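You operate a simulated robot arm through the tools that you are given. There is no shell and no other tool. Be economical: measure what you need, move in short steps, check, and stop when the job is done.

The job below is to be done with a simulated robot arm. You get a single attempt, and the scene is never put back.

JOB
Shut the blue flush valve, open the red and white ones and start the flush pump.
Fine: set the valves before you start the pump; the flow guard must not trip.

Only the result counts: the job must be done as asked and must still hold three seconds after the hand-in. Knocking over, shifting, dropping, spilling or breaking anything else fails it.

ROBOT AND FRAMES
A 7-joint arm with a two-finger parallel gripper on a trunk, on a base that drives. Base frame: it is fixed to the floor where the robot stands at the start and does not move with it; the origin is under the middle of the robot, x ahead of it, y to its left, z up. Readings come in m, degrees, newtons and seconds.
With the tool pointing down near the work surface it reaches from about 0.28 to 0.72 m from the robot's upright axis, wherever it stands. Its first joint turns from -166.0 to 166.0 degrees. Places, roughly: black valve [0.5, -0.4, 1]; blue valve [0.5, -0.1, 1]; flush pump button [0.6, -0.5, 1]; green valve [0.5, -0.2, 1]; meter [0.6, -0.2, 1]; purple valve [0.5, -0.5, 1]; red valve [0.5, 0, 1]; white valve [0.5, -0.4, 1]; yellow valve [0.5, -0.3, 1]. Payload 3.43 kg.
The TCP is the grasp point between the finger pads, 0.034 m short of the fingertips. In the tool frame z runs along the fingers and y along their closing line. The gripper opens to 0.128 m. The fingers are 0.024 m wide and 0.012 m thick; the gripper's body (0.048 by 0.13 m) begins 0.096 m behind the TCP.
Orientation is that of the tool frame in the base frame, as a unit quaternion [x, y, z, w]. With the fingers straight down and closing along the base's y, the tool's x points along the base's -x, its y along +y and its z along -z.

CONTROLS
- The arm moves only by the tool arm_command. Its argument "targets" is a list of rows, each an object of numbers (a shift or turn left out is 0, a gripper value left out holds the last): "dx", "dy", "dz": the shift along the tool's x, y, z in m; "wx", "wy", "wz": the turn, a rotation vector about the tool's x, y, z in degrees; "grip": the closure, from 0 (fully open) to 1 (shut). In form: [{"dx": .., "dy": .., "dz": .., "wx": .., "wy": .., "wz": .., "grip": ..}, ...]. A call has 1 to 8 rows; each row shifts and turns the commanded pose from where the row before left it, along the tool's axes as they then stand. Rows are played at 5 a second. More than 0.05 m and 8.6 degrees between two rows, or a gripper value outside its range, and nothing of the call is played. A pose out of reach is approached as far as the arm can. The call stops where the force on the tool passes 40 N (or 10 N more than at its start, if that is more) or the arm is blocked; 0.2 s more then pass. The fingers move at their own pace (about 0.108 m/s each) and stop on an object; they squeeze with about 25 N. The grip force told is the motor's: it shows also when the fingers shut on nothing. Time passes only in rows, and 0.2 s behind the last, so rows that do not move let the fingers close. The reply holds the time, the measured pose of the TCP, the force on the tool along the base axes, the opening and the grip force, in the units named above and with some noise, with the torque about the TCP (base axes, N m) and any sound that the robot's microphone picked up, and new pictures: "show" is both (left out), scene, wrist or none.
- Cameras (640 x 400 px; columns grow to the right, rows downward): "scene" is now at [-0.012, 0.1083, 1.5562]; the picture's right is [-0.44, -0.90, 0.00], its down [-0.55, 0.27, -0.79] and it looks along [0.71, -0.34, -0.61] (base axes); focal length 260 px, centre (320, 200). "wrist" rides on the gripper at [0.076, -0.011, -0.16] in the tool frame; the picture's right is [0.15, 0.99, 0.00], its down [-0.88, 0.13, -0.46] and it looks along [-0.45, 0.07, 0.89] (tool axes); focal length 234 px, centre (320, 200). There is no depth. A picture from a camera that has moved, and an enlarged one, comes with that camera's place and axes in the base frame and with its lens. The place of the scene camera against the robot may be out by one fixed shift of up to 0.012 m in any direction.
- raise_lower(by): slides the trunk up (or, below 0, down) by that many m; the arm and the scene camera ride with it, the base frame stays. It gives what a move gives, with no picture.
- roll_base(legs): drives the robot by 1 to 6 legs, each [ahead, left, turn to the left] in m, m and degrees, along the robot's own axes; the way and the turn of a leg run together, so that a leg with both is an arc; at most 1.5 m and 180 degrees a leg. The arm and the cameras ride along, it lands a little off, and it stops where it bumps. It gives what a move gives, and a new picture of the scene camera.
- head_to(pan, tilt): turns the head with the scene camera to pan (to the left, within 86 degrees either way) and tilt (down, from -29 to 69), counted from straight ahead of the robot. It gives what a move gives, and a new picture of the scene camera.
- enlarge(camera, box): a new picture of the part [left, top, right, bottom] of that camera's present view, enlarged. No time passes.
- finish_job(): hands the job in; it is judged then, once.

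Go step by step. Nothing tells you exact positions but the pictures and the camera data: compare them with the known pose of the tool, close in by small moves and look again before you grip or let go. The budget is 120 turns and 260 pictures, counting those below and the enlarged ones. Unless the task says otherwise, let go and move clear before handing in, and close with one line.

The tools are called after "Call:" as name(argument=value, ...) on one line, values as JSON. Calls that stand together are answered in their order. arm_command: Moves the arm, as the interface text tells. Its arguments: {"type":"object","properties":{"targets":{"type":"array"},"show":{"type":"string","enum":["both","scene","wrist","none"]}},"required":["targets"]} The other tools are called the same way: raise_lower (by) slides the trunk up or down; roll_base (legs) drives the base; head_to (pan, tilt) turns the head that bears the scene camera; enlarge (camera, box) takes an enlarged picture of a part of a camera's view; finish_job () hands the job in.

At the start:

```text
t: 0.0
ee_pos: [0.3664, -0.2141, 1.3125]
tool_rot: [0.0, 1.0, 0.0, 0.0]
ft_force: [0.1, 0.8, 0.1]
wrist_torque: [0.03, 0.0, -0.01]
grip_width: 0.1278
finger_force: 0.1
trunk travel left (down, up): [-0.275, 0.049]
robot x, y, heading: [0.0012, -0.0014, -0.1]
head pan, tilt: [-25.8, 37.6]
```

scene: 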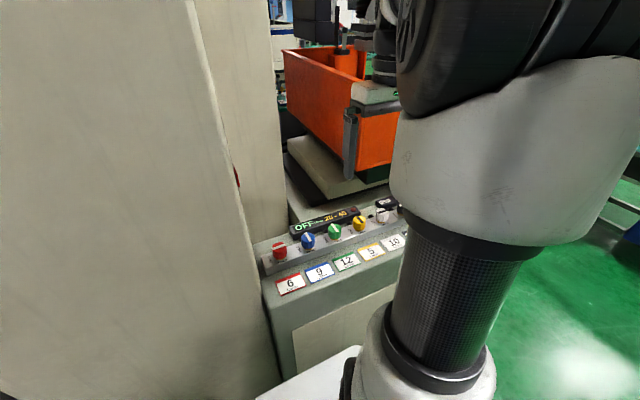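
wrist: 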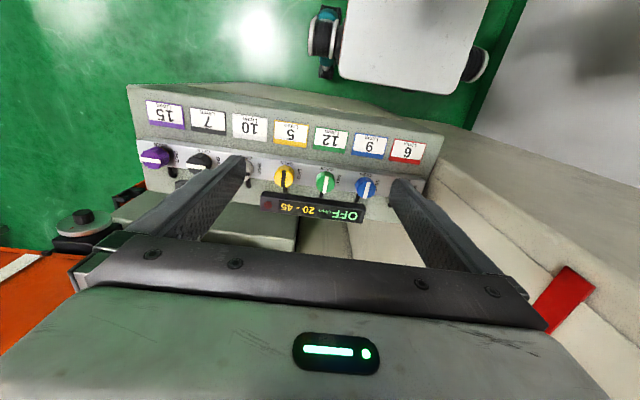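

I see a panel with seven valve knobs, number labels and a meter reading "OFF 20-45". I'll look closer before doing anything.

Call:
enlarge(camera="wrist", box=[120, 80, 450, 230])

Call:
enlarge(camera="scene", box=[250, 180, 410, 300])

```text
1.94 times, centred on (285, 155) of wrist
camera zoom: at [0.2894, -0.2253, 1.4727], right [-0.15, 0.99, 0.0], down [0.88, 0.13, 0.46], along [0.45, 0.07, -0.89], focal length 454 px, centre (388, 287)
```

zoom: 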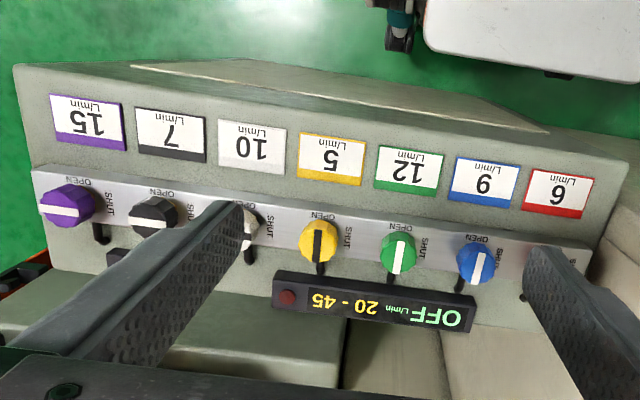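

```text
3.33 times, centred on (330, 240) of scene
camera zoom: at [-0.012, 0.1083, 1.5562], right [-0.44, -0.9, 0.0], down [-0.55, 0.27, -0.79], along [0.71, -0.34, -0.61], focal length 866 px, centre (287, 67)
```

zoom: 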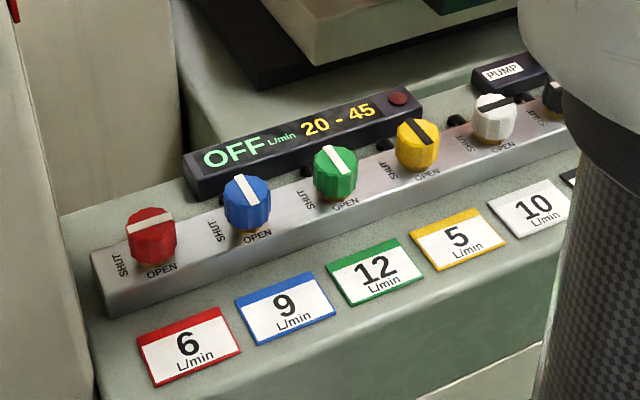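

Pointer along y seems to mean SHUT and along x OPEN: blue, green and yellow are open, the rest shut. Target flow would be 6+10+12+5=33 L/min, within 20-45. By triangulation, blue is around (0.49,-0.09,0.99). I'll move closer above it.

Call:
arm_command(targets=[{"dx": -0.02, "dy": 0.03, "dz": 0.02}, {"dx": -0.02, "dy": 0.03, "dz": 0.02}, {"dx": -0.02, "dy": 0.03, "dz": 0.02}, {"dx": -0.02, "dy": 0.03, "dz": 0.02}, {"dz": 0.02}])

```text
t: 1.2
ee_pos: [0.4445, -0.0932, 1.2128]
tool_rot: [0.0, 1.0, 0.0, 0.0]
ft_force: [-0.8, 0.3, 0.6]
wrist_torque: [-0.02, -0.02, 0.01]
grip_width: 0.128
finger_force: 0.1
trunk travel left (down, up): [-0.275, 0.049]
robot x, y, heading: [0.0014, -0.0002, -0.1]
head pan, tilt: [-25.8, 37.6]
camera scene: at [-0.0119, 0.1084, 1.5562], right [-0.44, -0.9, 0.0], down [-0.55, 0.27, -0.79], along [0.71, -0.34, -0.61], focal length 260 px, centre (320, 200)
camera wrist: at [0.3697, -0.1046, 1.3726], right [-0.15, 0.99, 0.0], down [0.88, 0.13, 0.46], along [0.45, 0.07, -0.89], focal length 234 px, centre (320, 200)
```

scene: 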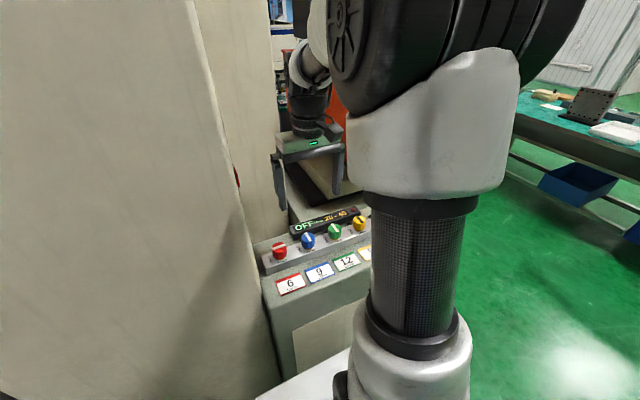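
wrist: 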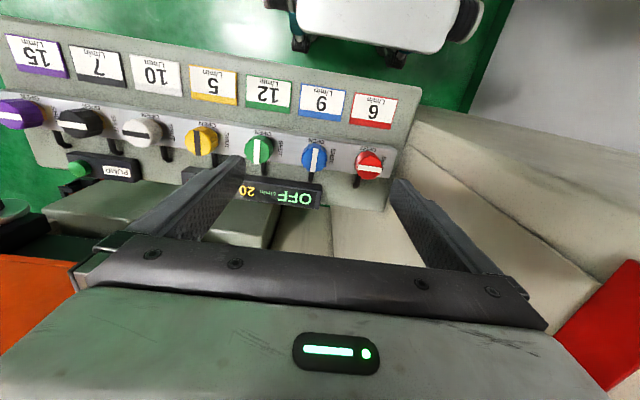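

Call:
enlarge(camera="wrist", box=[180, 80, 420, 230])

Call:
enlarge(camera="wrist", box=[0, 80, 240, 230])

Call:
enlarge(camera="scene", box=[250, 200, 378, 280])

```text
2.67 times, centred on (300, 155) of wrist
camera zoom: at [0.3697, -0.1046, 1.3726], right [-0.15, 0.99, 0.0], down [0.88, 0.13, 0.46], along [0.45, 0.07, -0.89], focal length 624 px, centre (373, 320)
```

zoom: 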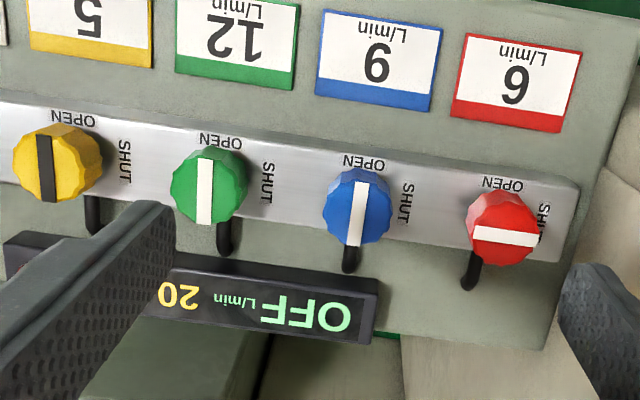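

```text
2.67 times, centred on (120, 155) of wrist
camera zoom: at [0.3697, -0.1046, 1.3726], right [-0.15, 0.99, 0.0], down [0.88, 0.13, 0.46], along [0.45, 0.07, -0.89], focal length 624 px, centre (853, 320)
```

zoom: 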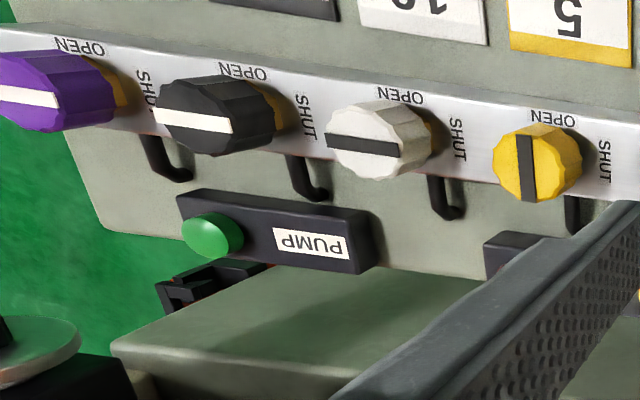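

```text
5.00 times, centred on (314, 240) of scene
camera zoom: at [-0.0119, 0.1084, 1.5562], right [-0.44, -0.9, 0.0], down [-0.55, 0.27, -0.79], along [0.71, -0.34, -0.61], focal length 1299 px, centre (350, 0)
```

zoom: 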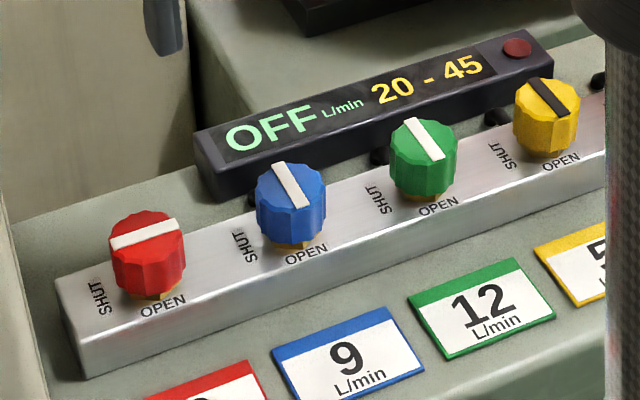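

Knobs have vertical axes, about 0.093 m apart, red near (0.49,0.00). I need to know how close the cabinet on the left is before working on red.

Call:
enlarge(camera="wrist", box=[320, 60, 640, 260])

Call:
enlarge(camera="scene", box=[160, 100, 400, 250])

```text
2.00 times, centred on (480, 160) of wrist
camera zoom: at [0.3697, -0.1046, 1.3726], right [-0.15, 0.99, 0.0], down [0.88, 0.13, 0.46], along [0.45, 0.07, -0.89], focal length 468 px, centre (0, 280)
```

zoom: 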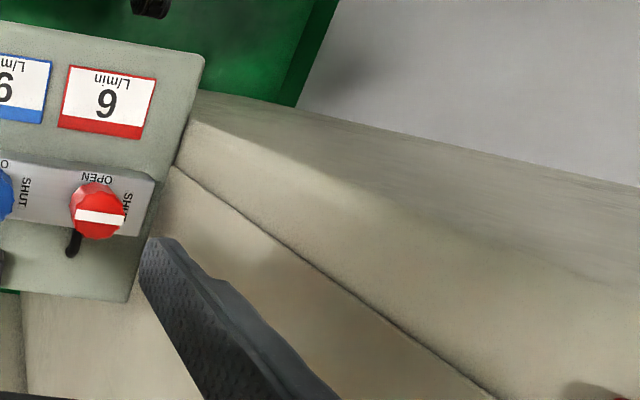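

```text
2.67 times, centred on (280, 175) of scene
camera zoom: at [-0.0119, 0.1084, 1.5562], right [-0.44, -0.9, 0.0], down [-0.55, 0.27, -0.79], along [0.71, -0.34, -0.61], focal length 693 px, centre (427, 267)
```

zoom: 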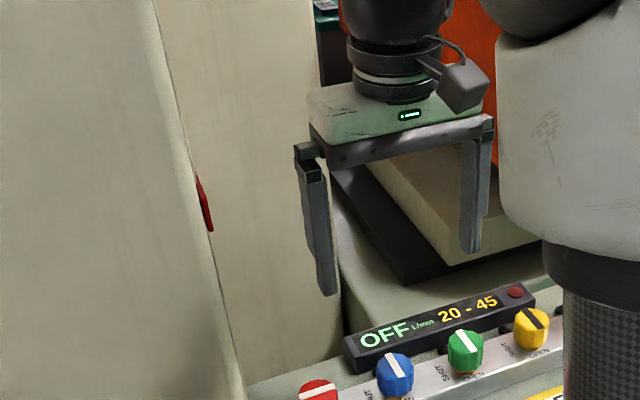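

The cabinet wall is at about y≈0.07–0.085 (tight beside red), so red will be turned in short strokes with the fingers closing mostly along x. First blue: centre the tool above it, pre-turn 45° and part-close.

Call:
arm_command(targets=[{"dx": -0.0465, "dy": -0.001, "grip": 0.41}, {"wz": -7.5, "dz": 0.02}, {"wz": -7.5, "dz": 0.02}, {"wz": -7.5, "dz": 0.02}, {"wz": -7.5, "dz": 0.02}, {"wz": -7.5, "dz": 0.02}, {"wz": -7.5, "dz": 0.02}])

```text
t: 2.8
ee_pos: [0.4916, -0.0953, 1.0919]
tool_rot: [-0.384, 0.923, 0.0, -0.001]
ft_force: [0.1, -0.2, 0.2]
wrist_torque: [0.01, 0.04, -0.02]
grip_width: 0.0756
finger_force: 0.1
trunk travel left (down, up): [-0.275, 0.049]
robot x, y, heading: [0.0022, 0.0007, -0.2]
head pan, tilt: [-25.8, 37.6]
camera scene: at [-0.0119, 0.1084, 1.5562], right [-0.44, -0.9, 0.0], down [-0.55, 0.27, -0.79], along [0.71, -0.34, -0.61], focal length 260 px, centre (320, 200)
camera wrist: at [0.4464, -0.1566, 1.2528], right [-0.8, 0.59, 0.0], down [0.53, 0.72, 0.46], along [0.27, 0.37, -0.89], focal length 234 px, centre (320, 200)
```

scene: 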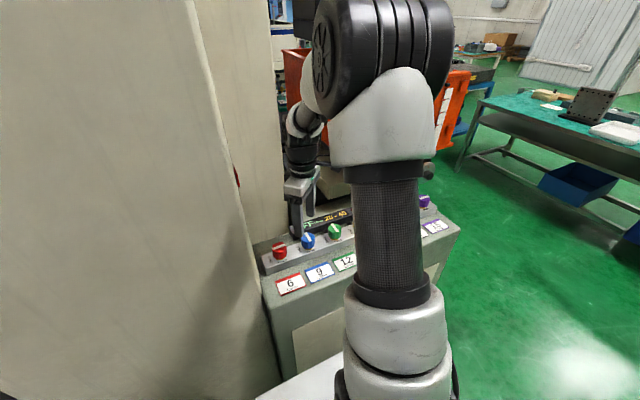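
wrist: 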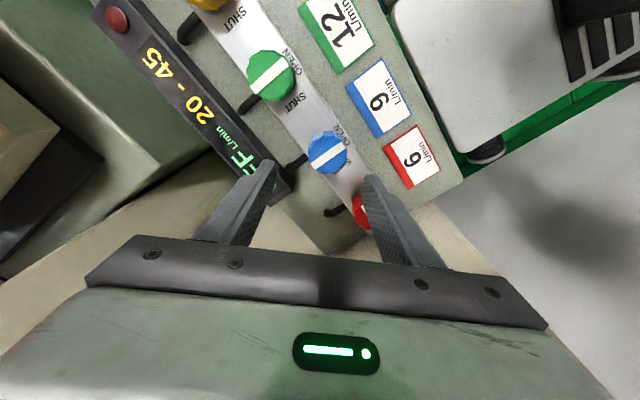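

Blue appears a few mm toward -x of the tool. I'll correct and descend part way, then look again.

Call:
arm_command(targets=[{"dx": 0.0025, "dy": 0.0039, "dz": 0.025}, {"dz": 0.025}], show="wrist")

Call:
enlarge(camera="wrist", box=[200, 100, 440, 250])

Call:
enlarge(camera="scene", box=[260, 180, 372, 250])

```text
t: 3.4
ee_pos: [0.4873, -0.0937, 1.0425]
tool_rot: [-0.383, 0.924, 0.0, 0.0]
ft_force: [0.9, 0.3, 0.5]
wrist_torque: [0.01, 0.03, 0.02]
grip_width: 0.0755
finger_force: 0.1
trunk travel left (down, up): [-0.275, 0.049]
robot x, y, heading: [0.0039, -0.0001, 0.0]
head pan, tilt: [-25.8, 37.6]
camera wrist: at [0.4411, -0.1558, 1.2026], right [-0.8, 0.6, 0.0], down [0.53, 0.71, 0.46], along [0.27, 0.37, -0.89], focal length 234 px, centre (320, 200)
```

wrist: 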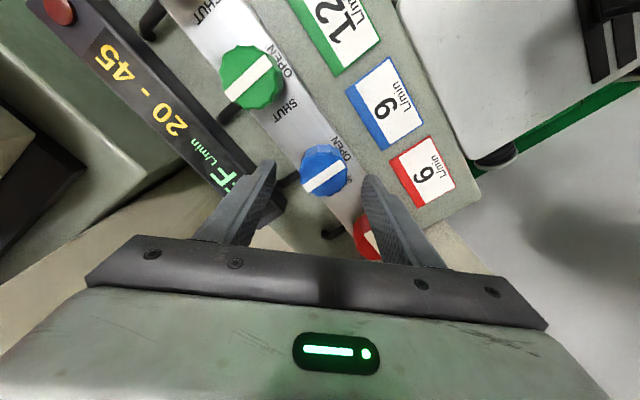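

```text
2.67 times, centred on (320, 175) of wrist
camera zoom: at [0.4411, -0.1558, 1.2026], right [-0.8, 0.6, 0.0], down [0.53, 0.71, 0.46], along [0.27, 0.37, -0.89], focal length 624 px, centre (320, 267)
```

zoom: 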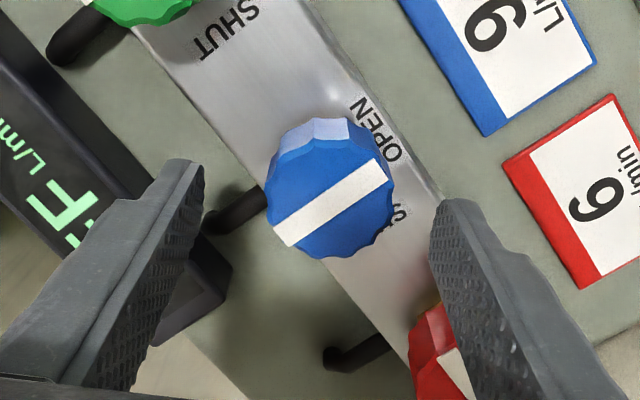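

```text
5.71 times, centred on (316, 215) of scene
camera zoom: at [-0.0119, 0.1083, 1.5562], right [-0.44, -0.9, 0.0], down [-0.55, 0.27, -0.79], along [0.71, -0.34, -0.61], focal length 1485 px, centre (343, 114)
```

zoom: 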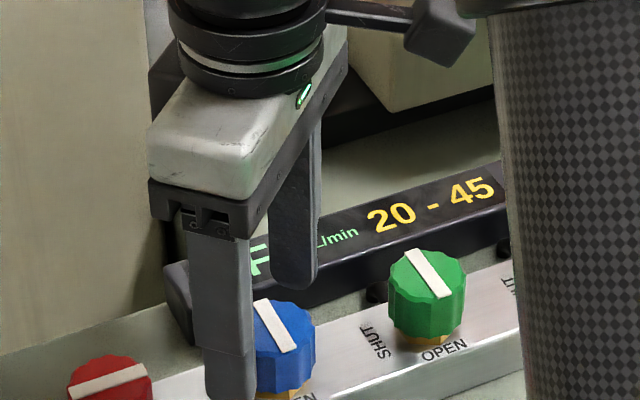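

Several views combined put the knob top at z≈1.01 and blue centred at about (0.4845,-0.092). I'll shift about 3 mm, descend 22 mm beside the knob and close.

Call:
arm_command(targets=[{"dx": 0.0005, "dy": 0.0033}, {"dz": 0.011}, {"dz": 0.011}], show="wrist")

Call:
enlarge(camera="wrist", box=[200, 100, 440, 250])

Call:
enlarge(camera="scene", box=[260, 200, 372, 270])

```text
t: 4.2
ee_pos: [0.484, -0.0916, 1.0205]
tool_rot: [-0.382, 0.924, 0.0, -0.001]
ft_force: [-0.4, 0.5, 0.1]
wrist_torque: [-0.01, 0.0, 0.0]
grip_width: 0.0756
finger_force: 0.2
trunk travel left (down, up): [-0.275, 0.049]
robot x, y, heading: [0.0021, 0.0005, -0.1]
head pan, tilt: [-25.8, 37.6]
camera wrist: at [0.4388, -0.1531, 1.1806], right [-0.8, 0.6, 0.0], down [0.53, 0.71, 0.46], along [0.27, 0.37, -0.89], focal length 234 px, centre (320, 200)
```

wrist: 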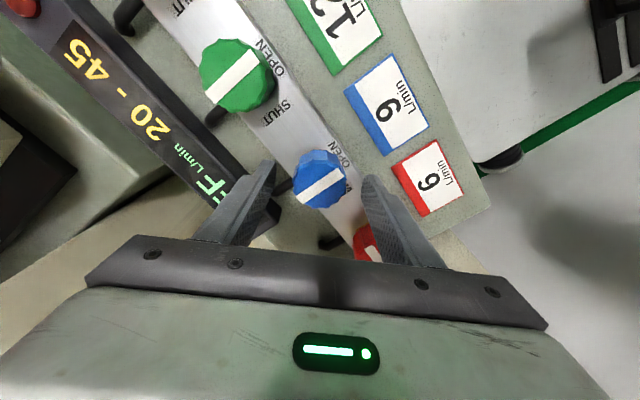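

```text
2.67 times, centred on (320, 175) of wrist
camera zoom: at [0.4388, -0.1531, 1.1806], right [-0.8, 0.6, 0.0], down [0.53, 0.71, 0.46], along [0.27, 0.37, -0.89], focal length 624 px, centre (320, 267)
```

zoom: 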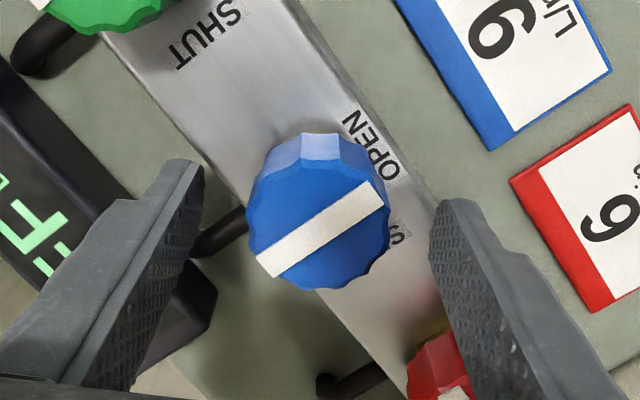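

```text
5.71 times, centred on (316, 235) of scene
camera zoom: at [-0.0119, 0.1083, 1.5562], right [-0.44, -0.9, 0.0], down [-0.55, 0.27, -0.79], along [0.71, -0.34, -0.61], focal length 1485 px, centre (343, 0)
```

zoom: 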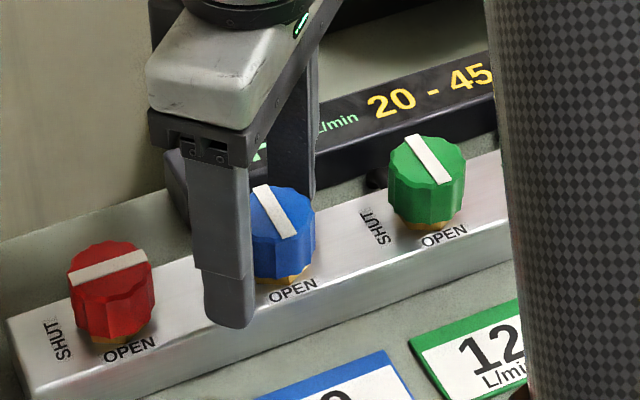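

Blue is centred between the fingers with about 2 cm overlap. Closing on it.

Call:
arm_command(targets=[{"grip": 1.0}, {}, {}], show="wrist")

```text
t: 5.0
ee_pos: [0.4861, -0.093, 1.0208]
tool_rot: [-0.382, 0.924, -0.002, 0.001]
ft_force: [6.5, -6.0, -2.4]
wrist_torque: [-0.22, -0.36, -0.01]
grip_width: 0.0393
finger_force: 45.0
trunk travel left (down, up): [-0.275, 0.049]
robot x, y, heading: [-0.0005, 0.0, 0.1]
head pan, tilt: [-25.8, 37.6]
camera wrist: at [0.4395, -0.154, 1.1806], right [-0.8, 0.6, 0.0], down [0.53, 0.71, 0.46], along [0.27, 0.37, -0.89], focal length 234 px, centre (320, 200)
```

wrist: 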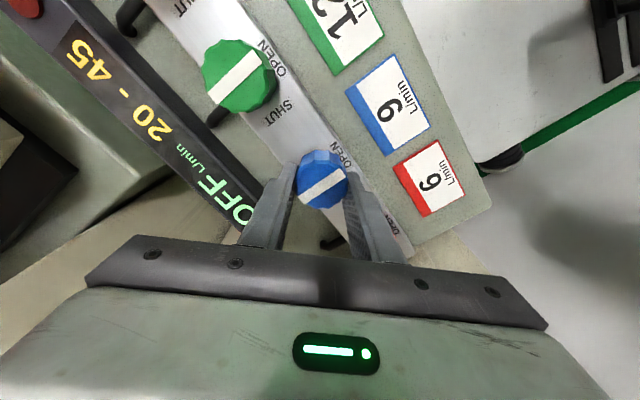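

Gripped; blue's real centre is about (0.4865,-0.0935). I'll take out the offset and turn clockwise (from above) 45° first.

Call:
arm_command(targets=[{"dy": -0.0028}, {"wz": 7.5}, {"wz": 7.5}, {"wz": 7.5}, {"wz": 7.5}, {"wz": 7.5}, {"wz": 7.5}])

```text
t: 6.6
ee_pos: [0.4862, -0.0969, 1.0197]
tool_rot: [0.002, 1.0, 0.0, 0.001]
ft_force: [7.5, -17.2, 5.9]
wrist_torque: [-0.16, 1.15, 0.13]
grip_width: 0.0396
finger_force: 45.3
trunk travel left (down, up): [-0.275, 0.049]
robot x, y, heading: [-0.0012, 0.0026, -0.1]
head pan, tilt: [-25.8, 37.6]
camera scene: at [-0.0113, 0.1066, 1.5563], right [-0.44, -0.9, 0.0], down [-0.55, 0.27, -0.79], along [0.71, -0.34, -0.61], focal length 260 px, centre (320, 200)
camera wrist: at [0.4114, -0.1081, 1.1805], right [-0.14, 0.99, 0.0], down [0.88, 0.13, 0.46], along [0.45, 0.06, -0.89], focal length 234 px, centre (320, 200)
```

scene: 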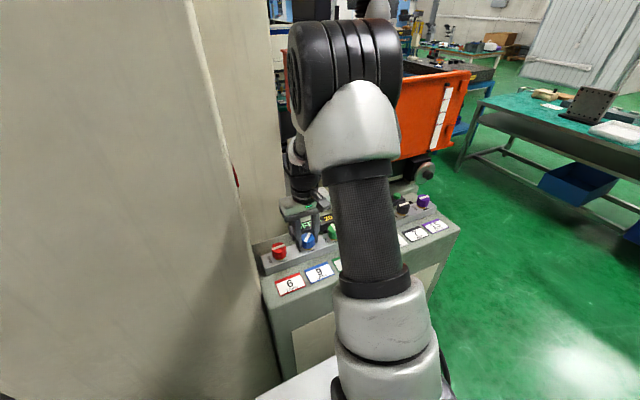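
wrist: 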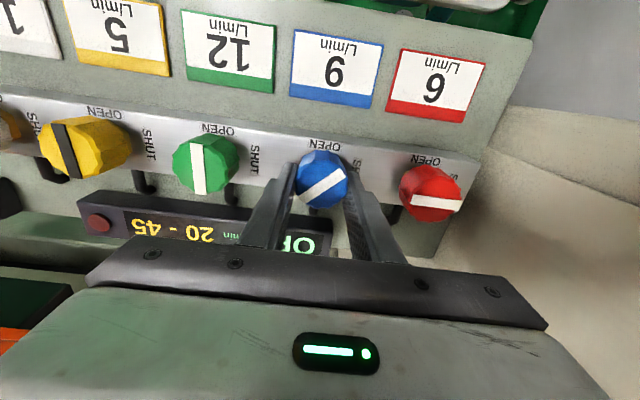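

The knob turns with the tool. I'll relieve the sideways force a little and turn the other 45°.

Call:
arm_command(targets=[{"dy": -0.003}, {"wz": 7.5}, {"wz": 7.5}, {"wz": 7.5}, {"wz": 7.5}, {"wz": 7.5}, {"wz": 7.5}], show="wrist")

```text
t: 8.2
ee_pos: [0.4855, -0.1029, 1.0195]
tool_rot: [0.384, 0.923, 0.0, -0.001]
ft_force: [1.6, -30.3, 1.5]
wrist_torque: [-0.43, -0.73, 0.47]
grip_width: 0.0396
finger_force: 44.7
trunk travel left (down, up): [-0.275, 0.049]
robot x, y, heading: [0.0029, 0.0037, 0.3]
head pan, tilt: [-25.8, 37.6]
camera wrist: at [0.4242, -0.0562, 1.1806], right [0.6, 0.8, 0.0], down [0.71, -0.53, 0.46], along [0.36, -0.27, -0.89], focal length 234 px, centre (320, 200)
```

wrist: 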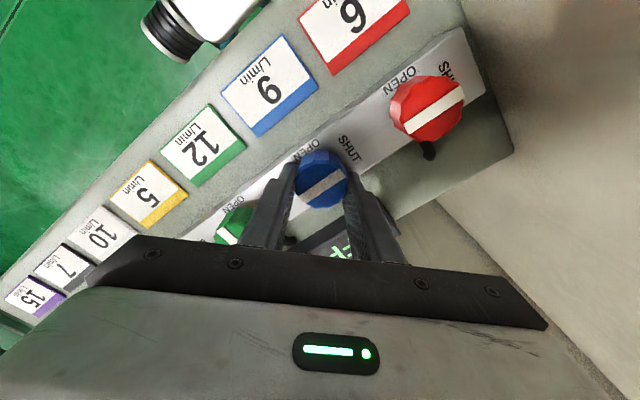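

Blue's bar now looks parallel to red's (shut). I'll check enlarged before letting go.

Call:
enlarge(camera="wrist", box=[260, 60, 500, 210])

```text
2.67 times, centred on (380, 135) of wrist
camera zoom: at [0.4242, -0.0562, 1.1806], right [0.6, 0.8, 0.0], down [0.71, -0.53, 0.46], along [0.36, -0.27, -0.89], focal length 624 px, centre (160, 373)
```

zoom: 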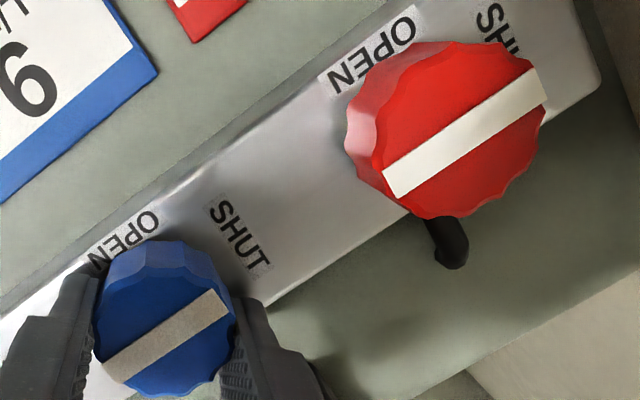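

Blue is shut (bars parallel within 1°). Ease the side load, open and lift.

Call:
arm_command(targets=[{"dy": -0.003}, {"grip": 0.41}, {}, {"dz": -0.03}, {"dz": -0.04}, {"dz": -0.03}])

Call:
enlarge(camera="wrist", box=[200, 80, 520, 280])

```text
t: 9.6
ee_pos: [0.4842, -0.098, 1.1203]
tool_rot: [0.383, 0.924, -0.001, 0.0]
ft_force: [0.0, 0.7, -0.4]
wrist_torque: [-0.04, -0.03, -0.05]
grip_width: 0.0754
finger_force: 0.1
trunk travel left (down, up): [-0.275, 0.049]
robot x, y, heading: [0.0004, -0.0012, -0.0]
head pan, tilt: [-25.8, 37.6]
camera scene: at [-0.0121, 0.1083, 1.5561], right [-0.44, -0.9, 0.0], down [-0.55, 0.27, -0.79], along [0.71, -0.34, -0.61], focal length 260 px, centre (320, 200)
camera wrist: at [0.4223, -0.0533, 1.2813], right [0.6, 0.8, 0.0], down [0.72, -0.53, 0.46], along [0.37, -0.27, -0.89], focal length 234 px, centre (320, 200)
```

scene: 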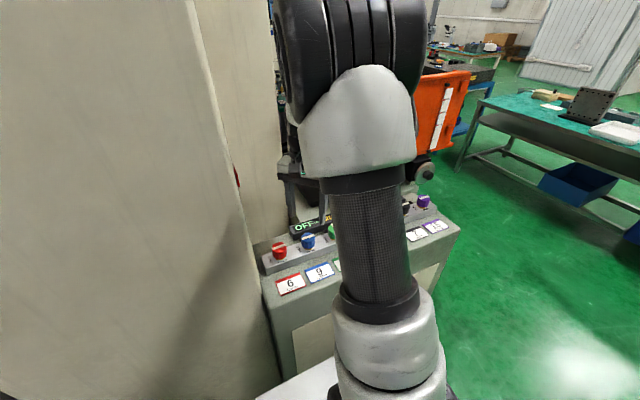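
wrist: 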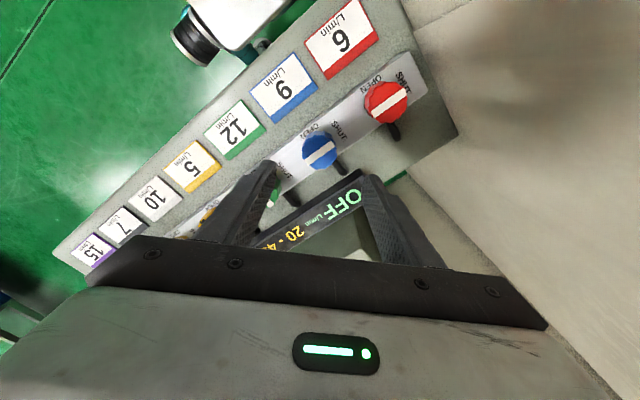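

```text
2.00 times, centred on (360, 180) of wrist
camera zoom: at [0.4223, -0.0533, 1.2813], right [0.6, 0.8, 0.0], down [0.72, -0.53, 0.46], along [0.37, -0.27, -0.89], focal length 468 px, centre (240, 240)
```

zoom: 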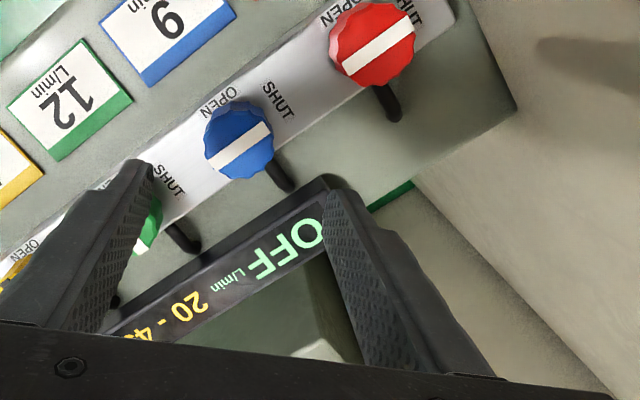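

Blue is shut. Red is about (0.484,-0.005). I'll rotate the tool so the fingers close mostly along x with the camera side away from the wall, then move over red.

Call:
arm_command(targets=[{"wz": -8}, {"wz": -8}, {"wz": -8}, {"wz": -8}, {"wz": -8}, {"wz": -8}, {"wz": -8}, {"wz": -8}], show="none")

Call:
arm_command(targets=[{"wz": -7.3}, {"wz": -7.3}, {"wz": -7.3}, {"wz": -7.3}, {"wz": -7.3}, {"wz": -7.3}, {"wz": -7.2}], show="wrist")

```text
t: 11.4
ee_pos: [0.4837, -0.0994, 1.1197]
tool_rot: [-0.168, 0.986, -0.001, 0.001]
ft_force: [0.6, -0.1, 0.0]
wrist_torque: [-0.01, 0.04, -0.04]
grip_width: 0.0756
finger_force: 0.1
trunk travel left (down, up): [-0.275, 0.049]
robot x, y, heading: [-0.0, -0.0004, 0.2]
head pan, tilt: [-25.8, 37.6]
```

```text
t: 13.0
ee_pos: [0.4848, -0.0995, 1.1215]
tool_rot: [-0.575, 0.818, 0.0, 0.0]
ft_force: [-0.2, 0.1, 0.6]
wrist_torque: [0.02, -0.02, 0.0]
grip_width: 0.0754
finger_force: 0.0
trunk travel left (down, up): [-0.275, 0.049]
robot x, y, heading: [0.0046, -0.0017, -0.0]
head pan, tilt: [-25.8, 37.6]
camera wrist: at [0.4689, -0.1745, 1.2809], right [-0.98, 0.2, 0.0], down [0.18, 0.87, 0.46], along [0.09, 0.45, -0.89], focal length 234 px, centre (320, 200)
```

wrist: 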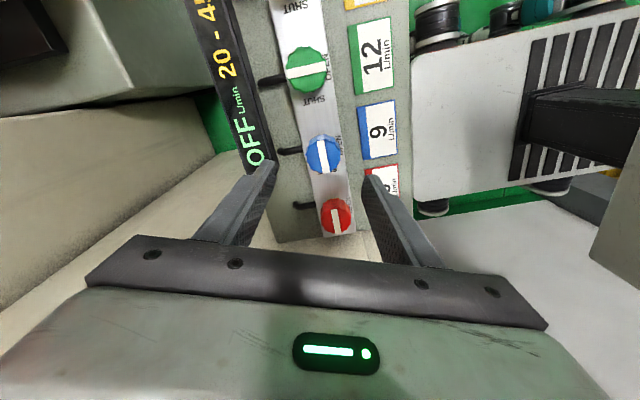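

Red from this view is about (0.482,-0.006). Moving above it and partway down.

Call:
arm_command(targets=[{"dx": -0.029, "dy": 0.0116, "dz": 0.01}, {"dx": -0.029, "dy": 0.0116, "dz": 0.02}, {"dx": -0.0289, "dy": 0.0116, "dz": 0.03}])

Call:
enlarge(camera="wrist", box=[200, 100, 440, 250])

Call:
enlarge(camera="scene", box=[220, 150, 380, 250])

```text
t: 13.8
ee_pos: [0.4823, -0.0036, 1.0591]
tool_rot: [-0.574, 0.819, 0.0, 0.001]
ft_force: [-0.3, -0.7, -0.5]
wrist_torque: [-0.02, 0.0, -0.01]
grip_width: 0.0757
finger_force: 0.0
trunk travel left (down, up): [-0.275, 0.049]
robot x, y, heading: [0.0006, -0.0003, 0.1]
head pan, tilt: [-25.8, 37.6]
camera scene: at [-0.0118, 0.1085, 1.5562], right [-0.43, -0.9, 0.0], down [-0.55, 0.27, -0.79], along [0.71, -0.34, -0.61], focal length 260 px, centre (320, 200)
camera wrist: at [0.4662, -0.079, 1.2204], right [-0.98, 0.2, 0.0], down [0.18, 0.87, 0.46], along [0.09, 0.45, -0.89], focal length 234 px, centre (320, 200)
```

scene: 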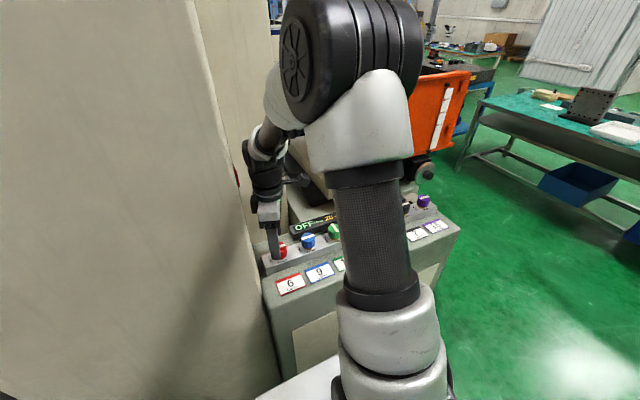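
wrist: 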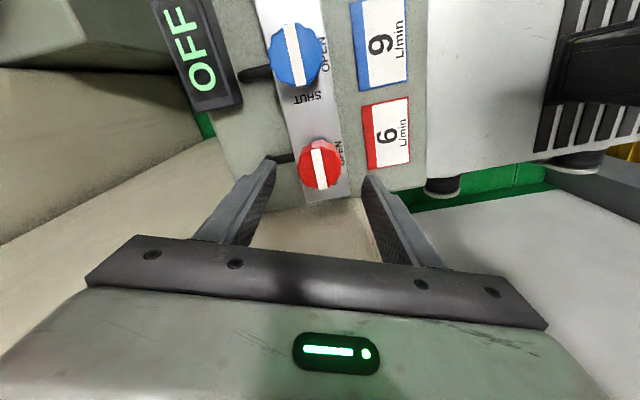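

```text
2.67 times, centred on (320, 175) of wrist
camera zoom: at [0.4662, -0.079, 1.2204], right [-0.98, 0.2, 0.0], down [0.18, 0.87, 0.46], along [0.09, 0.45, -0.89], focal length 624 px, centre (320, 267)
```

zoom: 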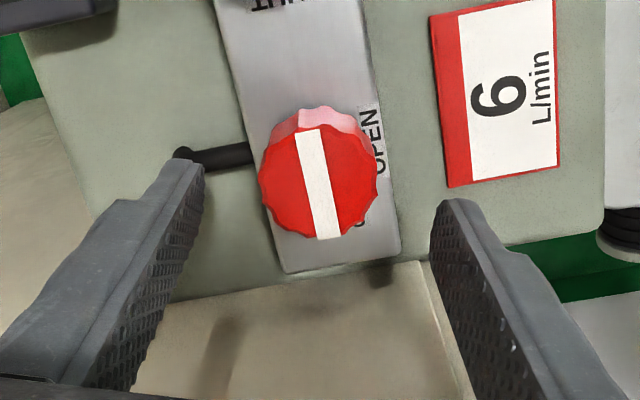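

```text
4.00 times, centred on (300, 200) of scene
camera zoom: at [-0.0118, 0.1085, 1.5562], right [-0.43, -0.9, 0.0], down [-0.55, 0.27, -0.79], along [0.71, -0.34, -0.61], focal length 1040 px, centre (400, 200)
```

zoom: 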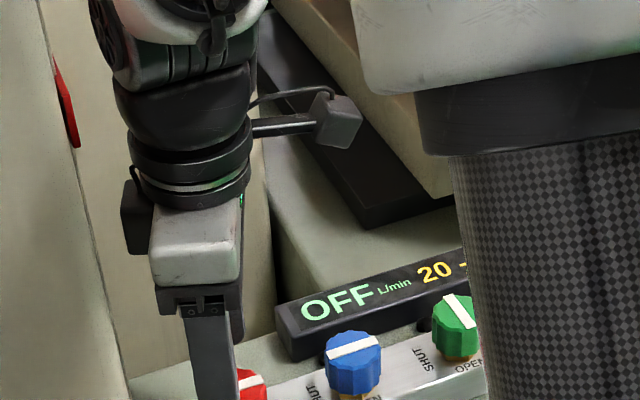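

Red is centred. Descend beside it and close.

Call:
arm_command(targets=[{"dx": 0.0014, "dy": 0.0009, "dz": 0.0195}, {"dz": 0.02}, {"grip": 1.0}, {}, {}])

```text
t: 15.0
ee_pos: [0.482, -0.0059, 1.0211]
tool_rot: [-0.574, 0.819, 0.0, 0.002]
ft_force: [13.4, -4.1, -1.7]
wrist_torque: [0.37, -0.6, 0.05]
grip_width: 0.0394
finger_force: 45.3
trunk travel left (down, up): [-0.275, 0.049]
robot x, y, heading: [-0.0034, 0.0017, -0.0]
head pan, tilt: [-25.8, 37.6]
camera scene: at [-0.0105, 0.1078, 1.5562], right [-0.44, -0.9, 0.0], down [-0.55, 0.27, -0.79], along [0.71, -0.34, -0.61], focal length 260 px, centre (320, 200)
camera wrist: at [0.4661, -0.0816, 1.1814], right [-0.98, 0.2, 0.0], down [0.18, 0.87, 0.46], along [0.09, 0.45, -0.89], focal length 234 px, centre (320, 200)
```

scene: 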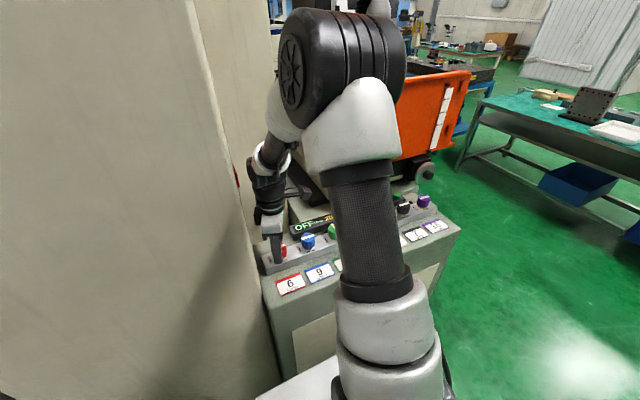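
wrist: 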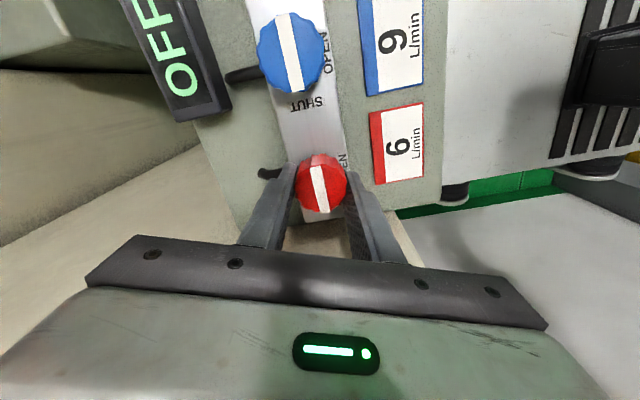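

Gripped. Ease the offset and turn red counter-clockwise 45°.

Call:
arm_command(targets=[{"dy": -0.002}, {"wz": -7.5}, {"wz": -7.5}, {"wz": -7.5}, {"wz": -7.5}, {"wz": -7.5}, {"wz": -7.5}])

```text
t: 16.6
ee_pos: [0.4794, -0.0068, 1.0218]
tool_rot: [0.845, -0.535, 0.0, 0.001]
ft_force: [-9.6, 5.8, 6.3]
wrist_torque: [-0.03, -0.37, -0.04]
grip_width: 0.0396
finger_force: 45.2
trunk travel left (down, up): [-0.275, 0.049]
robot x, y, heading: [0.0006, 0.0022, 0.1]
head pan, tilt: [-25.8, 37.6]
camera scene: at [-0.0135, 0.109, 1.5561], right [-0.44, -0.9, 0.0], down [-0.55, 0.27, -0.79], along [0.71, -0.34, -0.61], focal length 260 px, centre (320, 200)
camera wrist: at [0.5225, -0.0704, 1.1814], right [-0.83, -0.55, 0.0], down [-0.49, 0.74, 0.46], along [-0.25, 0.38, -0.89], focal length 234 px, centre (320, 200)
```

scene: 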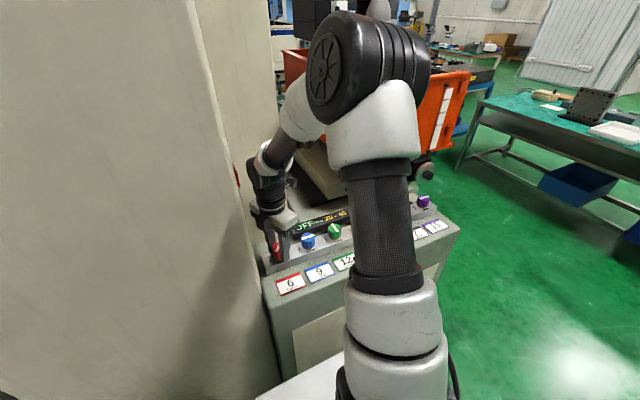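
wrist: 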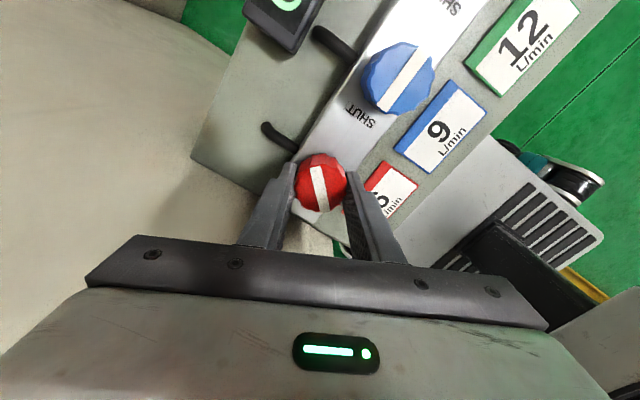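

Half way. Open, lift clear, turn back 45° for the second stroke.

Call:
arm_command(targets=[{"grip": 0.41}, {}, {"dz": -0.035}, {"wz": 8.5}, {"wz": 8.5}, {"wz": 8.5}, {"wz": 8.5}, {"wz": 8.5}], show="wrist")

Call:
enlarge(camera="wrist", box=[200, 100, 440, 250])

```text
t: 18.4
ee_pos: [0.4819, -0.007, 1.0562]
tool_rot: [-0.591, 0.807, 0.0, 0.0]
ft_force: [-0.3, 0.9, -0.5]
wrist_torque: [0.02, 0.0, -0.03]
grip_width: 0.0754
finger_force: 0.0
trunk travel left (down, up): [-0.275, 0.049]
robot x, y, heading: [-0.0001, -0.0008, 0.0]
head pan, tilt: [-25.8, 37.6]
camera wrist: at [0.4697, -0.0832, 1.2162], right [-0.99, 0.16, 0.0], down [0.14, 0.88, 0.46], along [0.07, 0.45, -0.89], focal length 234 px, centre (320, 200)
```

wrist: 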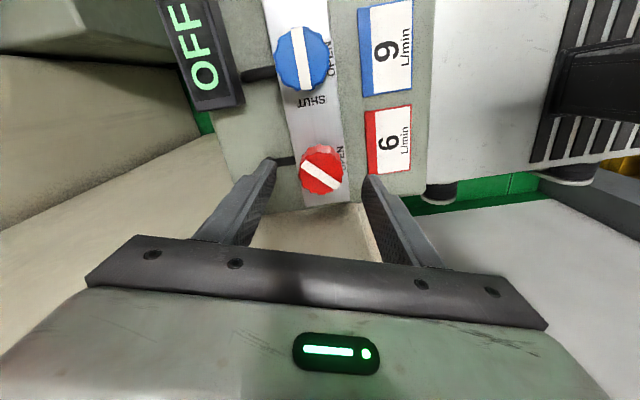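

```text
2.67 times, centred on (320, 175) of wrist
camera zoom: at [0.4697, -0.0832, 1.2162], right [-0.99, 0.16, 0.0], down [0.14, 0.88, 0.46], along [0.07, 0.45, -0.89], focal length 624 px, centre (320, 267)
```

zoom: 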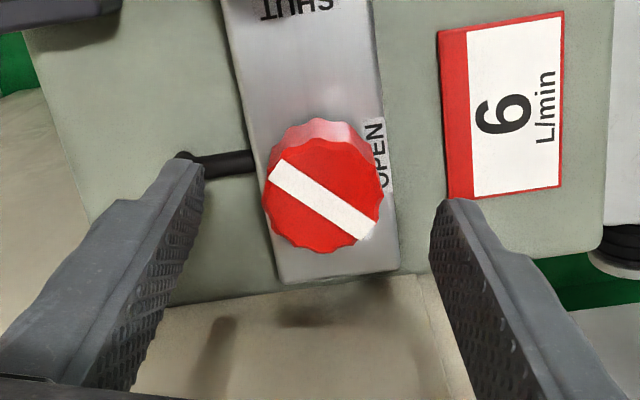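

Descend, grip again and turn 45° more counter-clockwise.

Call:
arm_command(targets=[{"dz": 0.018}, {"dz": 0.0175}, {"grip": 1.0}, {}, {}], show="none")

Call:
arm_command(targets=[{"wz": -7.5}, {"wz": -7.5}, {"wz": -7.5}, {"wz": -7.5}, {"wz": -7.5}, {"wz": -7.5}], show="wrist")

Call:
enlarge(camera="wrist", box=[240, 0, 560, 200])

```text
t: 19.6
ee_pos: [0.4815, -0.0075, 1.0196]
tool_rot: [-0.591, 0.806, 0.0, 0.0]
ft_force: [-3.0, 0.8, -0.9]
wrist_torque: [-0.16, -0.14, -0.02]
grip_width: 0.0397
finger_force: 44.7
trunk travel left (down, up): [-0.275, 0.049]
robot x, y, heading: [0.0005, 0.0012, -0.3]
head pan, tilt: [-25.8, 37.6]
```

```text
t: 21.0
ee_pos: [0.48, -0.0065, 1.0198]
tool_rot: [0.855, -0.519, -0.001, 0.001]
ft_force: [-14.9, 1.3, -10.8]
wrist_torque: [-0.03, -0.52, -0.64]
grip_width: 0.0393
finger_force: 44.8
trunk travel left (down, up): [-0.275, 0.049]
robot x, y, heading: [-0.0069, -0.0001, -0.1]
head pan, tilt: [-25.8, 37.6]
camera wrist: at [0.5255, -0.0696, 1.1801], right [-0.81, -0.59, 0.0], down [-0.52, 0.72, 0.46], along [-0.27, 0.37, -0.89], focal length 234 px, centre (320, 200)
```

wrist: 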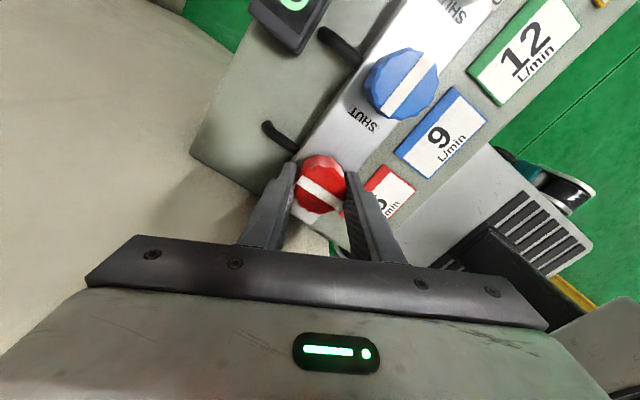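

```text
2.00 times, centred on (400, 100) of wrist
camera zoom: at [0.5255, -0.0696, 1.1801], right [-0.81, -0.59, 0.0], down [-0.52, 0.72, 0.46], along [-0.27, 0.37, -0.89], focal length 468 px, centre (160, 400)
```

zoom: 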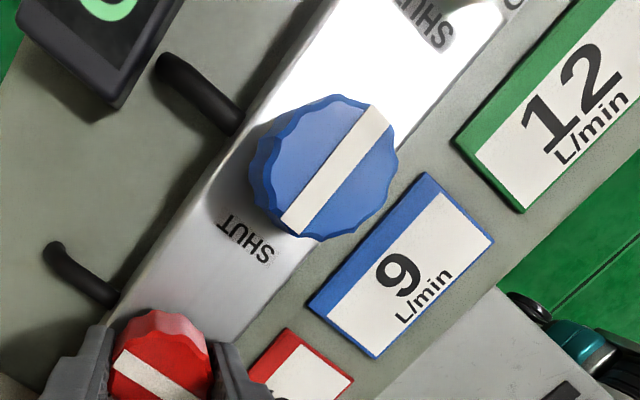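

Red has turned 90° in total and its bar lies along x. Ease, release and lift for a check.

Call:
arm_command(targets=[{"grip": 0.41}, {}, {"dz": -0.03}, {"dz": -0.04}, {"dz": -0.04}], show="wrist")

Call:
enlarge(camera="wrist", box=[240, 0, 560, 200])

```text
t: 22.2
ee_pos: [0.4812, -0.0073, 1.1303]
tool_rot: [0.855, -0.518, 0.0, -0.001]
ft_force: [0.4, 0.3, -0.3]
wrist_torque: [-0.02, 0.0, 0.0]
grip_width: 0.0757
finger_force: 0.0
trunk travel left (down, up): [-0.275, 0.049]
robot x, y, heading: [-0.0038, -0.0016, 0.1]
head pan, tilt: [-25.8, 37.6]
camera wrist: at [0.5264, -0.0691, 1.2914], right [-0.81, -0.59, 0.0], down [-0.52, 0.72, 0.46], along [-0.27, 0.37, -0.89], focal length 234 px, centre (320, 200)
```

wrist: 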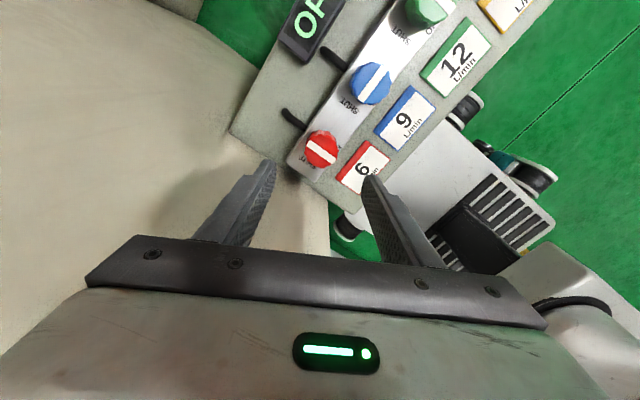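

```text
2.00 times, centred on (400, 100) of wrist
camera zoom: at [0.5264, -0.0691, 1.2914], right [-0.81, -0.59, 0.0], down [-0.52, 0.72, 0.46], along [-0.27, 0.37, -0.89], focal length 468 px, centre (160, 400)
```

zoom: 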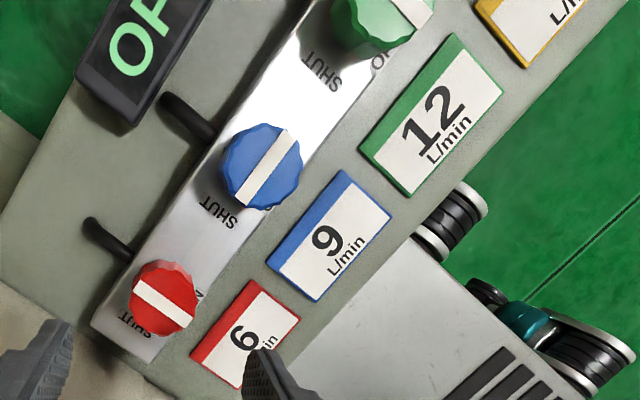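

Red is open. Next white, near (0.483,-0.375): first move away from the wall, rotating the tool back.

Call:
arm_command(targets=[{"dx": 0.036, "dy": 0.0187}, {"dx": 0.036, "dy": 0.0187}, {"dx": 0.036, "dy": 0.0187}, {"dx": 0.036, "dy": 0.0187}, {"wz": 8.5}, {"wz": 8.5}, {"wz": 8.5}, {"wz": 8.5}], show="none")

Call:
arm_command(targets=[{"wz": 8.5}, {"wz": 8.5}, {"wz": 8.5}, {"wz": 8.5}, {"wz": 8.5}, {"wz": 8.5}, {"wz": 8.5}, {"wz": 8.5}], show="none")

Call:
arm_command(targets=[{"wz": 8.5}, {"wz": 8.5}, {"wz": 8.5}, {"wz": 8.5}, {"wz": 8.5}, {"wz": 8.5}, {"wz": 8.5}])

```text
t: 24.0
ee_pos: [0.4821, -0.1695, 1.131]
tool_rot: [-0.665, 0.747, 0.0, -0.001]
ft_force: [0.5, -0.5, 0.1]
wrist_torque: [0.0, 0.01, -0.02]
grip_width: 0.0754
finger_force: 0.1
trunk travel left (down, up): [-0.275, 0.049]
robot x, y, heading: [-0.0031, -0.0012, 0.0]
head pan, tilt: [-25.8, 37.6]
```

```text
t: 25.8
ee_pos: [0.482, -0.1693, 1.1301]
tool_rot: [-0.133, 0.991, 0.0, 0.001]
ft_force: [0.3, -0.6, 0.2]
wrist_torque: [-0.01, 0.02, 0.0]
grip_width: 0.0756
finger_force: 0.0
trunk travel left (down, up): [-0.275, 0.049]
robot x, y, heading: [0.001, -0.0006, 0.1]
head pan, tilt: [-25.8, 37.6]
```

```text
t: 27.4
ee_pos: [0.4838, -0.1693, 1.1297]
tool_rot: [0.376, 0.927, 0.0, 0.0]
ft_force: [-0.1, 0.0, 0.0]
wrist_torque: [0.02, -0.02, 0.05]
grip_width: 0.0754
finger_force: 0.1
trunk travel left (down, up): [-0.275, 0.049]
robot x, y, heading: [0.001, 0.0024, 0.0]
head pan, tilt: [-25.8, 37.6]
camera scene: at [-0.012, 0.1083, 1.5562], right [-0.44, -0.9, 0.0], down [-0.55, 0.27, -0.79], along [0.71, -0.34, -0.61], focal length 260 px, centre (320, 200)
camera wrist: at [0.4201, -0.1248, 1.2908], right [0.58, 0.81, 0.0], down [0.72, -0.52, 0.46], along [0.37, -0.27, -0.89], focal length 234 px, centre (320, 200)
```

scene: 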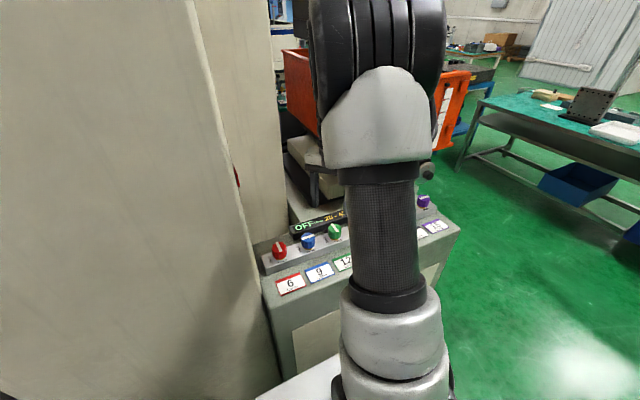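
wrist: 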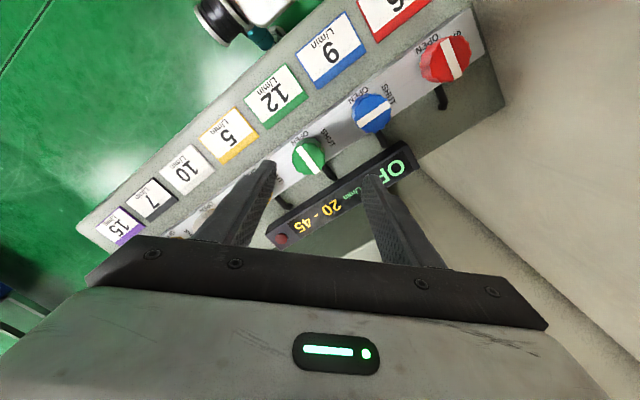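

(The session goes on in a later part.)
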